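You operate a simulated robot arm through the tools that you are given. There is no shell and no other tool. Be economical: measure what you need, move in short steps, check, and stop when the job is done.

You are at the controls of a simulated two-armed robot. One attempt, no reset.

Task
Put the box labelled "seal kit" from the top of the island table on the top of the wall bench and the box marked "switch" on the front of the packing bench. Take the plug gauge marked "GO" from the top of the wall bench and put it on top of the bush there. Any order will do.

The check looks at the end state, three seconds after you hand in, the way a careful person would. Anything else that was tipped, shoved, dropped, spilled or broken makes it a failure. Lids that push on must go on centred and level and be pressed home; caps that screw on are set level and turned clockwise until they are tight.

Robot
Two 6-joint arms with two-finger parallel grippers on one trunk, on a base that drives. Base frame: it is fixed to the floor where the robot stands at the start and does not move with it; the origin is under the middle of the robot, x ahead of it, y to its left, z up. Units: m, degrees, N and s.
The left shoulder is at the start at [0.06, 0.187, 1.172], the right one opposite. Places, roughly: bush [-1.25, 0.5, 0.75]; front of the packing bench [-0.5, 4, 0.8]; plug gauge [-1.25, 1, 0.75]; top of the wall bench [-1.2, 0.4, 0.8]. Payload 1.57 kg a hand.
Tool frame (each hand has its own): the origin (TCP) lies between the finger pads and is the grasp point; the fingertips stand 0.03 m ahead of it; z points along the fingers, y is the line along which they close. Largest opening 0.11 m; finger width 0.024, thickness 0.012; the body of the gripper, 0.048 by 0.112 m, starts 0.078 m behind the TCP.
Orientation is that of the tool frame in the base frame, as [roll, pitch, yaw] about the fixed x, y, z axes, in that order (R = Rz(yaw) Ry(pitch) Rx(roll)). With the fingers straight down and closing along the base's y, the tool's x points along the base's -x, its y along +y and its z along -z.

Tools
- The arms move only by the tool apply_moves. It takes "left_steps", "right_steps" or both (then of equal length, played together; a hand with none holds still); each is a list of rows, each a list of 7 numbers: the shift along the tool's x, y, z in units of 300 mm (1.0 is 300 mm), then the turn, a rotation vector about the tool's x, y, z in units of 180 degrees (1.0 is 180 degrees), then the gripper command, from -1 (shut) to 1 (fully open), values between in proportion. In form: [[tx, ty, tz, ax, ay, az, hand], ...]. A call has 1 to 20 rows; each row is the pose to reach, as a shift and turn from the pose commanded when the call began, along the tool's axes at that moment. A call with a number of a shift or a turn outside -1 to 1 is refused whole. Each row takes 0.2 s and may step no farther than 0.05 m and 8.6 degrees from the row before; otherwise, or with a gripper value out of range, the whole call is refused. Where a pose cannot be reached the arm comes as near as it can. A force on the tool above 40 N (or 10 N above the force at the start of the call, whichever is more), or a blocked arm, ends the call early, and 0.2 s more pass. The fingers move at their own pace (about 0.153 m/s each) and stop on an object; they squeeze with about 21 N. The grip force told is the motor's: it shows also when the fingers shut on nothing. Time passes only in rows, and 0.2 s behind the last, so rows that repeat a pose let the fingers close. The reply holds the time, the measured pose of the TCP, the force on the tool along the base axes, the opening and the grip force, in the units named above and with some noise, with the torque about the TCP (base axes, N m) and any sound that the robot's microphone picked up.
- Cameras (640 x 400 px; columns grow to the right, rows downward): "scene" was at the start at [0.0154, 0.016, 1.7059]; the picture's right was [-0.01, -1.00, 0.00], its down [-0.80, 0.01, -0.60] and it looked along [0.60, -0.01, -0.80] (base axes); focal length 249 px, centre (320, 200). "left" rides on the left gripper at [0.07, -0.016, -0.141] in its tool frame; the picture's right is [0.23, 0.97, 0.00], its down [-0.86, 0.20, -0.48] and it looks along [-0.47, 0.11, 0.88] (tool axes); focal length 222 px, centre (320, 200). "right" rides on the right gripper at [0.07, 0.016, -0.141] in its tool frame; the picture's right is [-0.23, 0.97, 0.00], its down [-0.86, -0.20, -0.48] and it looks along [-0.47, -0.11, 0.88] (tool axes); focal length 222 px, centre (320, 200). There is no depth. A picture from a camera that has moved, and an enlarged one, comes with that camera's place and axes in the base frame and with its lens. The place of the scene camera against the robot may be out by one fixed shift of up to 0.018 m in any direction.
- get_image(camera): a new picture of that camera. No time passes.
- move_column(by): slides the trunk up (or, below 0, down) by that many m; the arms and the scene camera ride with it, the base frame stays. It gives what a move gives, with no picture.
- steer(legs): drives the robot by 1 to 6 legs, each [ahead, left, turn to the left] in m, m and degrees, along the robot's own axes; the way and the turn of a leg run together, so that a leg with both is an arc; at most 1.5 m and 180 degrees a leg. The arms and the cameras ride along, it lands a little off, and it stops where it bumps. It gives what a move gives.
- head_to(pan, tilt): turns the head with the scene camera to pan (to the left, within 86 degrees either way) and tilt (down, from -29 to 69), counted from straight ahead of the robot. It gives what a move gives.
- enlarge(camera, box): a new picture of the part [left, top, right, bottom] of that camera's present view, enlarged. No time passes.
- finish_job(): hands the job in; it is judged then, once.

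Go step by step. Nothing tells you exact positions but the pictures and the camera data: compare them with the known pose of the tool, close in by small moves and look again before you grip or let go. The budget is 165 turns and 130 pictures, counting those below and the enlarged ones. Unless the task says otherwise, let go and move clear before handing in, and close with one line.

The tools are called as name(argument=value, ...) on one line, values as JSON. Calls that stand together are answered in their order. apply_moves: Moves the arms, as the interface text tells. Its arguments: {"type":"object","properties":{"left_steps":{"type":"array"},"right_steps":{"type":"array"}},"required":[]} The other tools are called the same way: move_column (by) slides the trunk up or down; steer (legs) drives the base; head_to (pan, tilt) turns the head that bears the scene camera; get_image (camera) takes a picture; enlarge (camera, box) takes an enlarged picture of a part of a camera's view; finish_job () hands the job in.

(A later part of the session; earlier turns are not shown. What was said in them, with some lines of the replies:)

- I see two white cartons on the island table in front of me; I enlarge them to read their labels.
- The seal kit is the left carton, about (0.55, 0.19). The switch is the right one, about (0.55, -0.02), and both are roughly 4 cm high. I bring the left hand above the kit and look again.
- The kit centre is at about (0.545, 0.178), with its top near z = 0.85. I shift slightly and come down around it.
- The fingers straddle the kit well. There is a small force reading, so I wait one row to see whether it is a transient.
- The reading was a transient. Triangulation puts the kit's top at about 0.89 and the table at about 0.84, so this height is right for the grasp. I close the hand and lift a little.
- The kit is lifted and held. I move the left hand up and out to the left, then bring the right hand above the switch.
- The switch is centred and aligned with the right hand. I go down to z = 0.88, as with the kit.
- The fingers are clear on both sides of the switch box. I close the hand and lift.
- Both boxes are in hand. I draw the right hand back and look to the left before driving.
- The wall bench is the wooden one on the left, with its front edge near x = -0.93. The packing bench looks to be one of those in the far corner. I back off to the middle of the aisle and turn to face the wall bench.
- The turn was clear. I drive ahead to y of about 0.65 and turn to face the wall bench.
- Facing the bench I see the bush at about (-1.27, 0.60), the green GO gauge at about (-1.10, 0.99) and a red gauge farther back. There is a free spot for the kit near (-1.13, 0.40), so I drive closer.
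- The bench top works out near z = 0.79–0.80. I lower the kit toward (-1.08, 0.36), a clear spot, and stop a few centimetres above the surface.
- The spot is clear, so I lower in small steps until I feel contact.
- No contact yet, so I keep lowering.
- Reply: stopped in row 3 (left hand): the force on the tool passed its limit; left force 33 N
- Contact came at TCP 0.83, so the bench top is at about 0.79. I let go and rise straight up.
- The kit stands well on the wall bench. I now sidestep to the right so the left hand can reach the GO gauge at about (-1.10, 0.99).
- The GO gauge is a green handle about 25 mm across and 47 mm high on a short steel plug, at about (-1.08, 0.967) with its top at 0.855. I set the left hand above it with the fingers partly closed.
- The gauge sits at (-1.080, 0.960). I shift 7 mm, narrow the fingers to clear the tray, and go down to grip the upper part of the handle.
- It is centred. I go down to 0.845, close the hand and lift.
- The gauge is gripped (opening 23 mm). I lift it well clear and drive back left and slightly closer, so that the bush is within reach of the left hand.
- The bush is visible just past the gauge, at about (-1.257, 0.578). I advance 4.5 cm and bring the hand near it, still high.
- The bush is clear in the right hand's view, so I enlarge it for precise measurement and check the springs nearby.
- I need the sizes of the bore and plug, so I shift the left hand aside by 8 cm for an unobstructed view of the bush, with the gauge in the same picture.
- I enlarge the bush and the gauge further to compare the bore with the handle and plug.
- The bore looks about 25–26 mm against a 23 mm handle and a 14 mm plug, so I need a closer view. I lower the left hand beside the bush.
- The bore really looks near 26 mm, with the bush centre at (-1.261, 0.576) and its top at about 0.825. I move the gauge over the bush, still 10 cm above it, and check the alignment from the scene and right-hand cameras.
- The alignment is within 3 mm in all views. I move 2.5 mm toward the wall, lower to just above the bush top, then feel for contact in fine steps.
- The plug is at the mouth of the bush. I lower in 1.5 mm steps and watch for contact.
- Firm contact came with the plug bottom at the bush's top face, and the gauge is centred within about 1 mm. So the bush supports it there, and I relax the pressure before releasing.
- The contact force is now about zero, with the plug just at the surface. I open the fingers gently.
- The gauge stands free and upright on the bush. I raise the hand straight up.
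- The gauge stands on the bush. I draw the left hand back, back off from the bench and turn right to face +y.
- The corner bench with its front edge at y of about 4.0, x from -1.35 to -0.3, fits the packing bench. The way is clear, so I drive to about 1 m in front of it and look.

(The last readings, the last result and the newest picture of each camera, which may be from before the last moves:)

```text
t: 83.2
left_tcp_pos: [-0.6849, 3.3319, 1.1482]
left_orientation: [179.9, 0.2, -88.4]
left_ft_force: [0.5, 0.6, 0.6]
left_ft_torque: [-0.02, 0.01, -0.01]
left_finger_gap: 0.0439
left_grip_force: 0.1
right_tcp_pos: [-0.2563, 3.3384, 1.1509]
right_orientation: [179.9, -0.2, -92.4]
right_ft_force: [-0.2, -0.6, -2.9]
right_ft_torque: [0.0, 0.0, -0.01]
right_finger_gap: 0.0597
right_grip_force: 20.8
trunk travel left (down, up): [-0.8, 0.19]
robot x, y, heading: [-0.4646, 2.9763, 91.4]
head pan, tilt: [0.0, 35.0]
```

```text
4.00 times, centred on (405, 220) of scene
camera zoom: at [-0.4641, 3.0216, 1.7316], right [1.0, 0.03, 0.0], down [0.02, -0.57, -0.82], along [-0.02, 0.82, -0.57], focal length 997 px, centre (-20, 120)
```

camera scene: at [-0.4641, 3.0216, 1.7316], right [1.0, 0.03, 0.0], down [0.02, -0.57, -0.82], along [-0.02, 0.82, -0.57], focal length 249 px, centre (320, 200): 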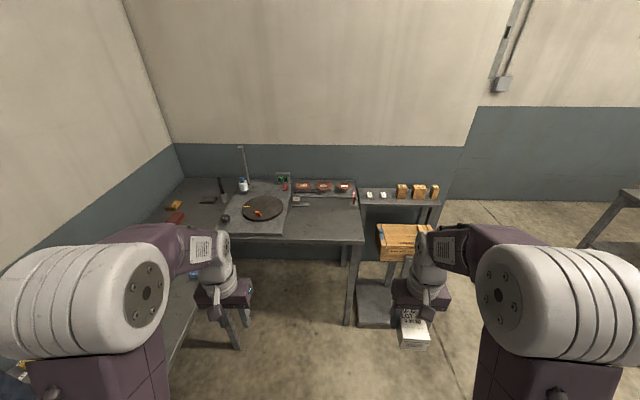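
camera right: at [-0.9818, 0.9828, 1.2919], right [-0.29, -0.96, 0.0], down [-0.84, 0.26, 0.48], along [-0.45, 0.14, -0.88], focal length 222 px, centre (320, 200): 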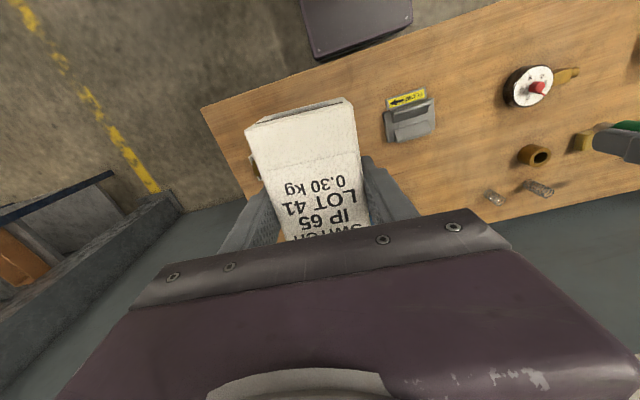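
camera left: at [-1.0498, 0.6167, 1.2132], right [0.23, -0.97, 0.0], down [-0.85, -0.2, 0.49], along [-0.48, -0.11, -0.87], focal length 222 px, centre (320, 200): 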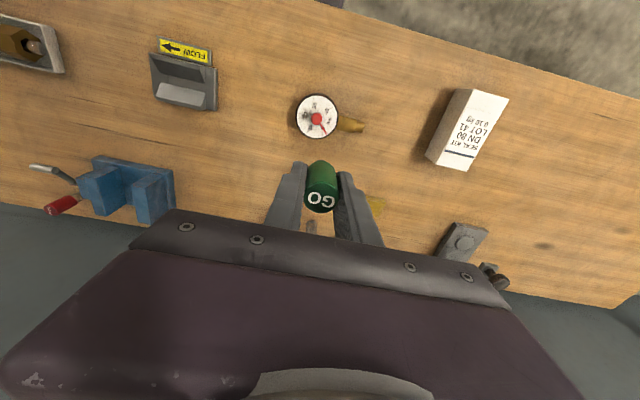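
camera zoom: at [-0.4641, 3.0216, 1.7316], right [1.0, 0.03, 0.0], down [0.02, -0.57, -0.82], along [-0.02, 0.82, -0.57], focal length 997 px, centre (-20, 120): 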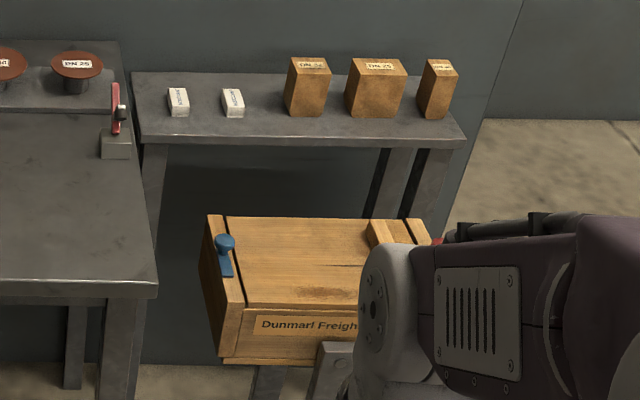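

The clear front-right area of the packing bench lies around (-0.45, 4.1), with the front edge at y = 3.98. I drive in so the right hand can reach it.

steer(legs=[[0, 0, -1.4], [0.6, 0.06, 0]])

get_image(camera="scene")

get_image(camera="right")

get_image(camera="left")

```text
t: 86.9
left_tcp_pos: [-0.734, 3.9385, 1.1484]
left_orientation: [180.0, 0.3, -90.2]
left_ft_force: [-0.4, 0.6, 0.7]
left_ft_torque: [0.01, 0.0, 0.0]
left_finger_gap: 0.0441
left_grip_force: 0.1
right_tcp_pos: [-0.3073, 3.9316, 1.1526]
right_orientation: [180.0, 0.0, -94.1]
right_ft_force: [0.2, -0.5, -3.1]
right_ft_torque: [0.01, -0.02, -0.01]
right_finger_gap: 0.0599
right_grip_force: 21.1
trunk travel left (down, up): [-0.8, 0.19]
robot x, y, heading: [-0.5243, 3.5743, 89.8]
head pan, tilt: [0.0, 35.0]
```

```text
63 pictures are left
camera scene: at [-0.5238, 3.6203, 1.7316], right [1.0, 0.0, 0.0], down [0.0, -0.57, -0.82], along [0.0, 0.82, -0.57], focal length 249 px, centre (320, 200)
```

scene: 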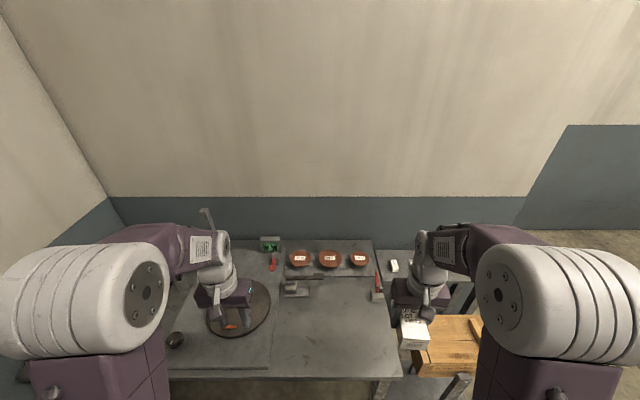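

```text
62 pictures are left
camera right: at [-0.3275, 3.863, 1.2925], right [-0.95, 0.3, 0.0], down [0.26, 0.84, 0.48], along [0.14, 0.46, -0.88], focal length 222 px, centre (320, 200)
```

right: 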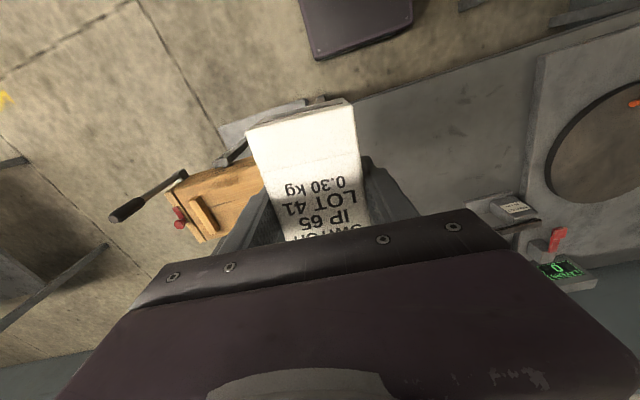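

```text
61 pictures are left
camera left: at [-0.7181, 3.8672, 1.2889], right [-0.97, -0.22, 0.0], down [-0.2, 0.85, 0.48], along [-0.11, 0.47, -0.88], focal length 222 px, centre (320, 200)
```

left: 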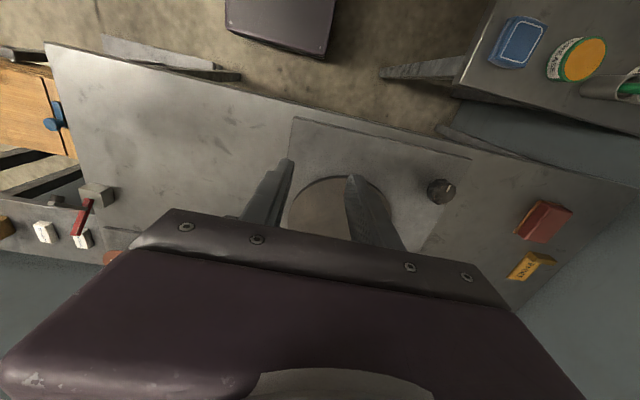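

The clear zone is x from -0.65 to -0.27 and y from 3.95 to 4.2. I bring the switch over (-0.45, 4.05), square it up and lower part way.

apply_moves(right_steps=[[-0.08, 0.12, 0, 0, 0, -0.006, -1], [-0.16, 0.24, 0, 0, 0, -0.012, -1], [-0.25, 0.37, 0, 0, 0, -0.018, -1], [-0.343, 0.5, 0, 0, 0, -0.023, -1], [-0.343, 0.5, 0.15, 0, 0, -0.023, -1], [-0.343, 0.5, 0.3, 0, 0, -0.023, -1], [-0.343, 0.5, 0.45, 0, 0, -0.023, -1], [-0.343, 0.5, 0.6, 0, 0, -0.023, -1], [-0.343, 0.5, 0.75, 0, 0, -0.023, -1], [-0.343, 0.5, 0.8, 0, 0, -0.023, -1], [-0.343, 0.5, 0.8, 0, 0, -0.023, -1]])

get_image(camera="right")

get_image(camera="scene")

get_image(camera="left")

```text
t: 89.3
left_tcp_pos: [-0.7348, 3.9377, 1.1484]
left_orientation: [179.9, 0.3, -90.1]
left_ft_force: [0.2, -1.0, -0.1]
left_ft_torque: [-0.03, 0.03, -0.02]
left_finger_gap: 0.0441
left_grip_force: 0.1
right_tcp_pos: [-0.45, 4.0451, 0.9105]
right_orientation: [-180.0, -0.1, -90.0]
right_ft_force: [0.2, 0.2, -2.4]
right_ft_torque: [-0.01, 0.02, 0.0]
right_finger_gap: 0.06
right_grip_force: 20.8
trunk travel left (down, up): [-0.8, 0.19]
robot x, y, heading: [-0.5249, 3.5755, 89.7]
head pan, tilt: [0.0, 35.0]
```

```text
60 pictures are left
camera right: at [-0.4651, 3.9766, 1.0522], right [-0.97, 0.23, 0.0], down [0.2, 0.86, 0.48], along [0.11, 0.47, -0.88], focal length 222 px, centre (320, 200)
```

right: 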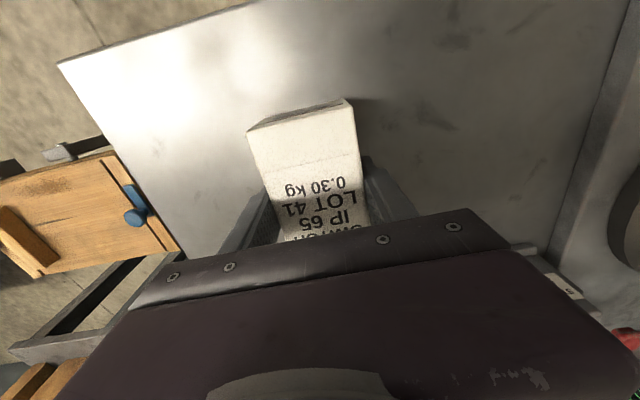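

```text
59 pictures are left
camera scene: at [-0.524, 3.6214, 1.7316], right [1.0, 0.0, 0.0], down [0.0, -0.57, -0.82], along [0.0, 0.82, -0.57], focal length 249 px, centre (320, 200)
```

scene: 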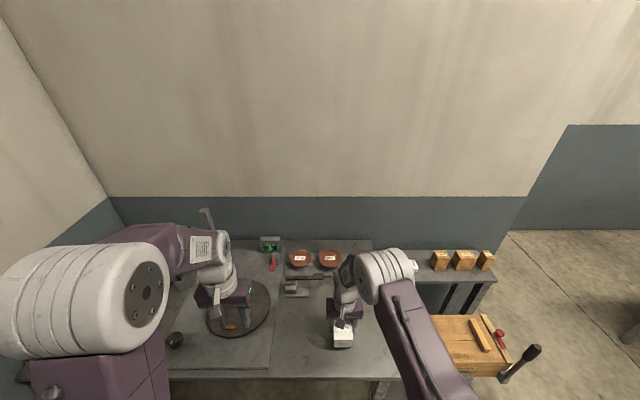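

```text
58 pictures are left
camera left: at [-0.7183, 3.8681, 1.2887], right [-0.97, -0.22, 0.0], down [-0.2, 0.85, 0.48], along [-0.11, 0.47, -0.88], focal length 222 px, centre (320, 200)
```

left: 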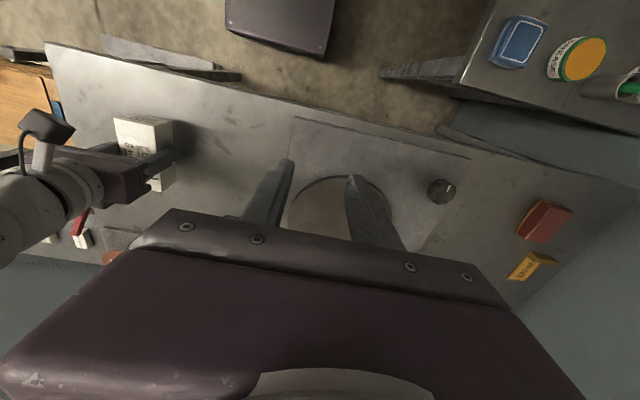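

The space under the box is clear. I lower in small steps until contact.

apply_moves(right_steps=[[0, 0, 0.015, 0, 0, 0, -1], [0, 0, 0.03, 0, 0, 0, -1], [0, 0, 0.045, 0, 0, 0, -1], [0, 0, 0.06, 0, 0, 0, -1], [0, 0, 0.07, 0, 0, 0, -1], [0, 0, 0.08, 0, 0, 0, -1], [0, 0, 0.09, 0, 0, 0, -1], [0, 0, 0.1, 0, 0, 0, -1], [0, 0, 0.11, 0, 0, 0, -1], [0, 0, 0.12, 0, 0, 0, -1], [0, 0, 0.13, 0, 0, 0, -1], [0, 0, 0.14, 0, 0, 0, -1], [0, 0, 0.15, 0, 0, 0, -1], [0, 0, 0.16, 0, 0, 0, -1], [0, 0, 0.17, 0, 0, 0, -1], [0, 0, 0.18, 0, 0, 0, -1], [0, 0, 0.19, 0, 0, 0, -1], [0, 0, 0.2, 0, 0, 0, -1]])

```text
t: 91.5
left_tcp_pos: [-0.7354, 3.9361, 1.1495]
left_orientation: [179.9, 0.4, -90.2]
left_ft_force: [-0.7, -0.8, -0.2]
left_ft_torque: [0.01, -0.02, -0.01]
left_finger_gap: 0.0439
left_grip_force: 0.1
right_tcp_pos: [-0.4501, 4.0465, 0.8799]
right_orientation: [180.0, 0.4, -90.0]
right_ft_force: [0.5, -7.9, 22.8]
right_ft_torque: [-0.51, -0.69, -0.08]
right_finger_gap: 0.0598
right_grip_force: 21.0
trunk travel left (down, up): [-0.8, 0.19]
robot x, y, heading: [-0.525, 3.5768, 89.8]
head pan, tilt: [0.0, 35.0]
stopped in row 10 (right hand): the force on the tool passed its limit (the readings are from after the stop); the commanded pose is now the measured one
```

Contact came at TCP 0.88, so the bench top is at about 0.84. I release and rise.

apply_moves(right_steps=[[0, 0, -0.003, 0, 0, 0, -1], [0, 0, -0.003, 0, 0, 0, 0.3], [0, 0, -0.003, 0, 0, 0, 0.7], [0, 0, -0.003, 0, 0, 0, 0.7], [0, 0, -0.1, 0, 0, 0, 0.7], [0, 0, -0.25, 0, 0, 0, 0.7], [0, 0, -0.4, 0, 0, 0, 0.7], [0, 0, -0.55, 0, 0, 0, 0.7], [0, 0, -0.7, 0, 0, 0, 0.7], [0, 0, -0.85, 0, 0, 0, 0.7]])

get_image(camera="right")

get_image(camera="scene")

```text
t: 93.7
left_tcp_pos: [-0.7342, 3.9386, 1.1485]
left_orientation: [180.0, 0.3, -90.2]
left_ft_force: [-0.2, -0.4, 0.3]
left_ft_torque: [0.03, 0.01, -0.01]
left_finger_gap: 0.0439
left_grip_force: 0.0
right_tcp_pos: [-0.4489, 4.0452, 1.1348]
right_orientation: [179.9, 0.3, -89.9]
right_ft_force: [-0.9, -0.9, 0.4]
right_ft_torque: [0.03, -0.01, 0.02]
right_finger_gap: 0.0933
right_grip_force: 0.1
trunk travel left (down, up): [-0.8, 0.19]
robot x, y, heading: [-0.5245, 3.5788, 89.9]
head pan, tilt: [0.0, 35.0]
```

```text
57 pictures are left
camera right: at [-0.464, 3.9753, 1.2757], right [-0.97, 0.23, 0.0], down [0.2, 0.85, 0.48], along [0.11, 0.47, -0.88], focal length 222 px, centre (320, 200)
```

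right: 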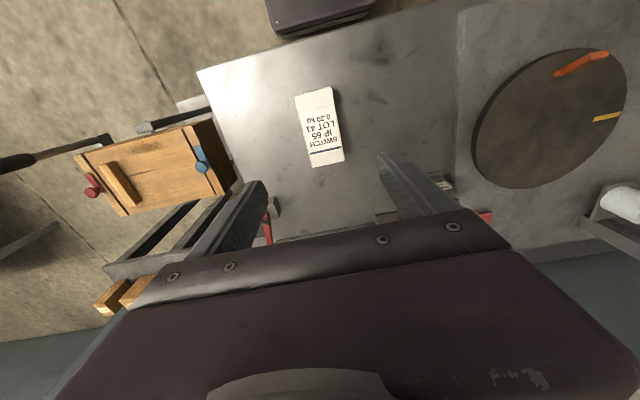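

```text
56 pictures are left
camera scene: at [-0.524, 3.6204, 1.7316], right [1.0, 0.0, 0.0], down [0.0, -0.57, -0.82], along [0.0, 0.82, -0.57], focal length 249 px, centre (320, 200)
```

scene: 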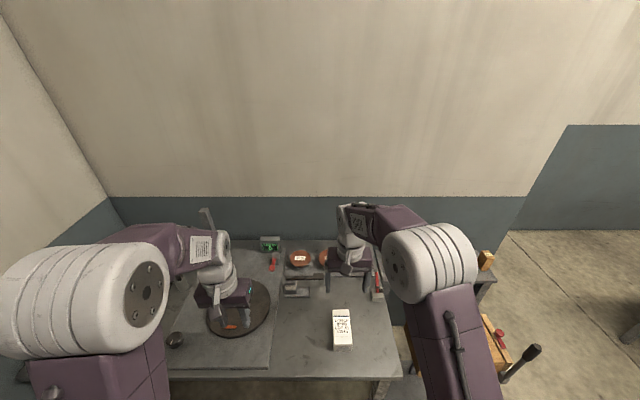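

The switch stands squarely on the front of the packing bench. I back off, turn right into the open floor and look back at the wall bench to confirm the gauge still stands.

steer(legs=[[-0.6, 0, 0], [0, 0, -90]])

head_to(pan=-86, tilt=20)

get_image(camera="scene")

```text
t: 101.0
left_tcp_pos: [-0.1626, 3.1686, 1.1483]
left_orientation: [179.9, 0.3, 177.6]
left_ft_force: [0.0, -0.3, -0.7]
left_ft_torque: [0.03, 0.02, 0.04]
left_finger_gap: 0.044
left_grip_force: 0.1
right_tcp_pos: [-0.0651, 2.8771, 1.1331]
right_orientation: [179.9, 0.4, 177.9]
right_ft_force: [0.3, -0.2, -0.4]
right_ft_torque: [-0.02, -0.01, 0.0]
right_finger_gap: 0.0934
right_grip_force: 0.0
trunk travel left (down, up): [-0.8, 0.19]
robot x, y, heading: [-0.5314, 2.973, -1.9]
head pan, tilt: [0.0, 35.0]
```

```text
t: 102.6
left_tcp_pos: [-0.1638, 3.1682, 1.1489]
left_orientation: [179.9, 0.3, 177.7]
left_ft_force: [-0.6, 0.1, 0.6]
left_ft_torque: [0.02, 0.0, -0.04]
left_finger_gap: 0.044
left_grip_force: 0.1
right_tcp_pos: [-0.0653, 2.8778, 1.1334]
right_orientation: [179.9, 0.3, 178.0]
right_ft_force: [0.2, 0.0, -0.8]
right_ft_torque: [-0.01, 0.01, -0.01]
right_finger_gap: 0.0935
right_grip_force: 0.1
trunk travel left (down, up): [-0.8, 0.19]
robot x, y, heading: [-0.5303, 2.9715, -2.4]
head pan, tilt: [-85.9, 20.0]
```

```text
55 pictures are left
camera scene: at [-0.5886, 2.8987, 1.7555], right [-1.0, -0.03, 0.0], down [-0.01, 0.34, -0.94], along [0.03, -0.94, -0.34], focal length 249 px, centre (320, 200)
```

scene: 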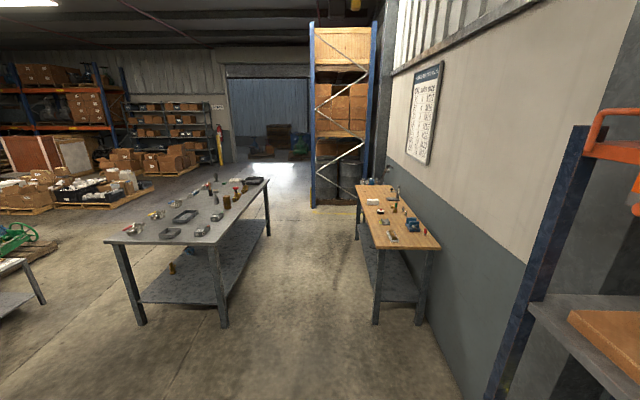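

enlarge(camera="scene", box=[350, 175, 450, 250])

```text
5.33 times, centred on (400, 212) of scene
camera zoom: at [-0.5886, 2.8987, 1.7555], right [-1.0, -0.03, 0.0], down [-0.01, 0.34, -0.94], along [0.03, -0.94, -0.34], focal length 1329 px, centre (-107, 133)
```

zoom: 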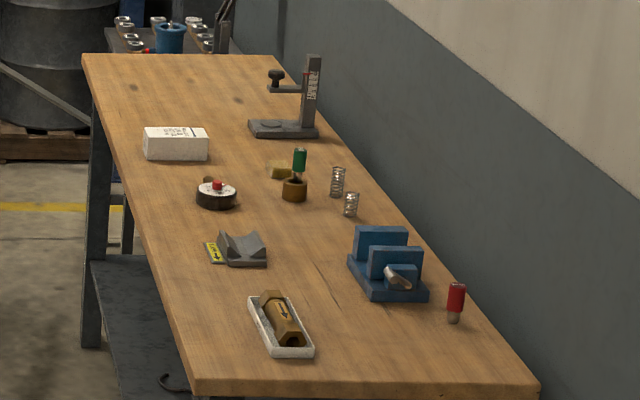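

The seal kit is on the wall bench, and the GO gauge still stands upright on the bush. The switch is on the packing bench and nothing else has moved, so I hand in.

finish_job()

```text
The job is handed in.
```

I've handed the job in: the seal kit is on the wall bench, the GO gauge stands upright on the bush, and the switch is on the front of the packing bench.
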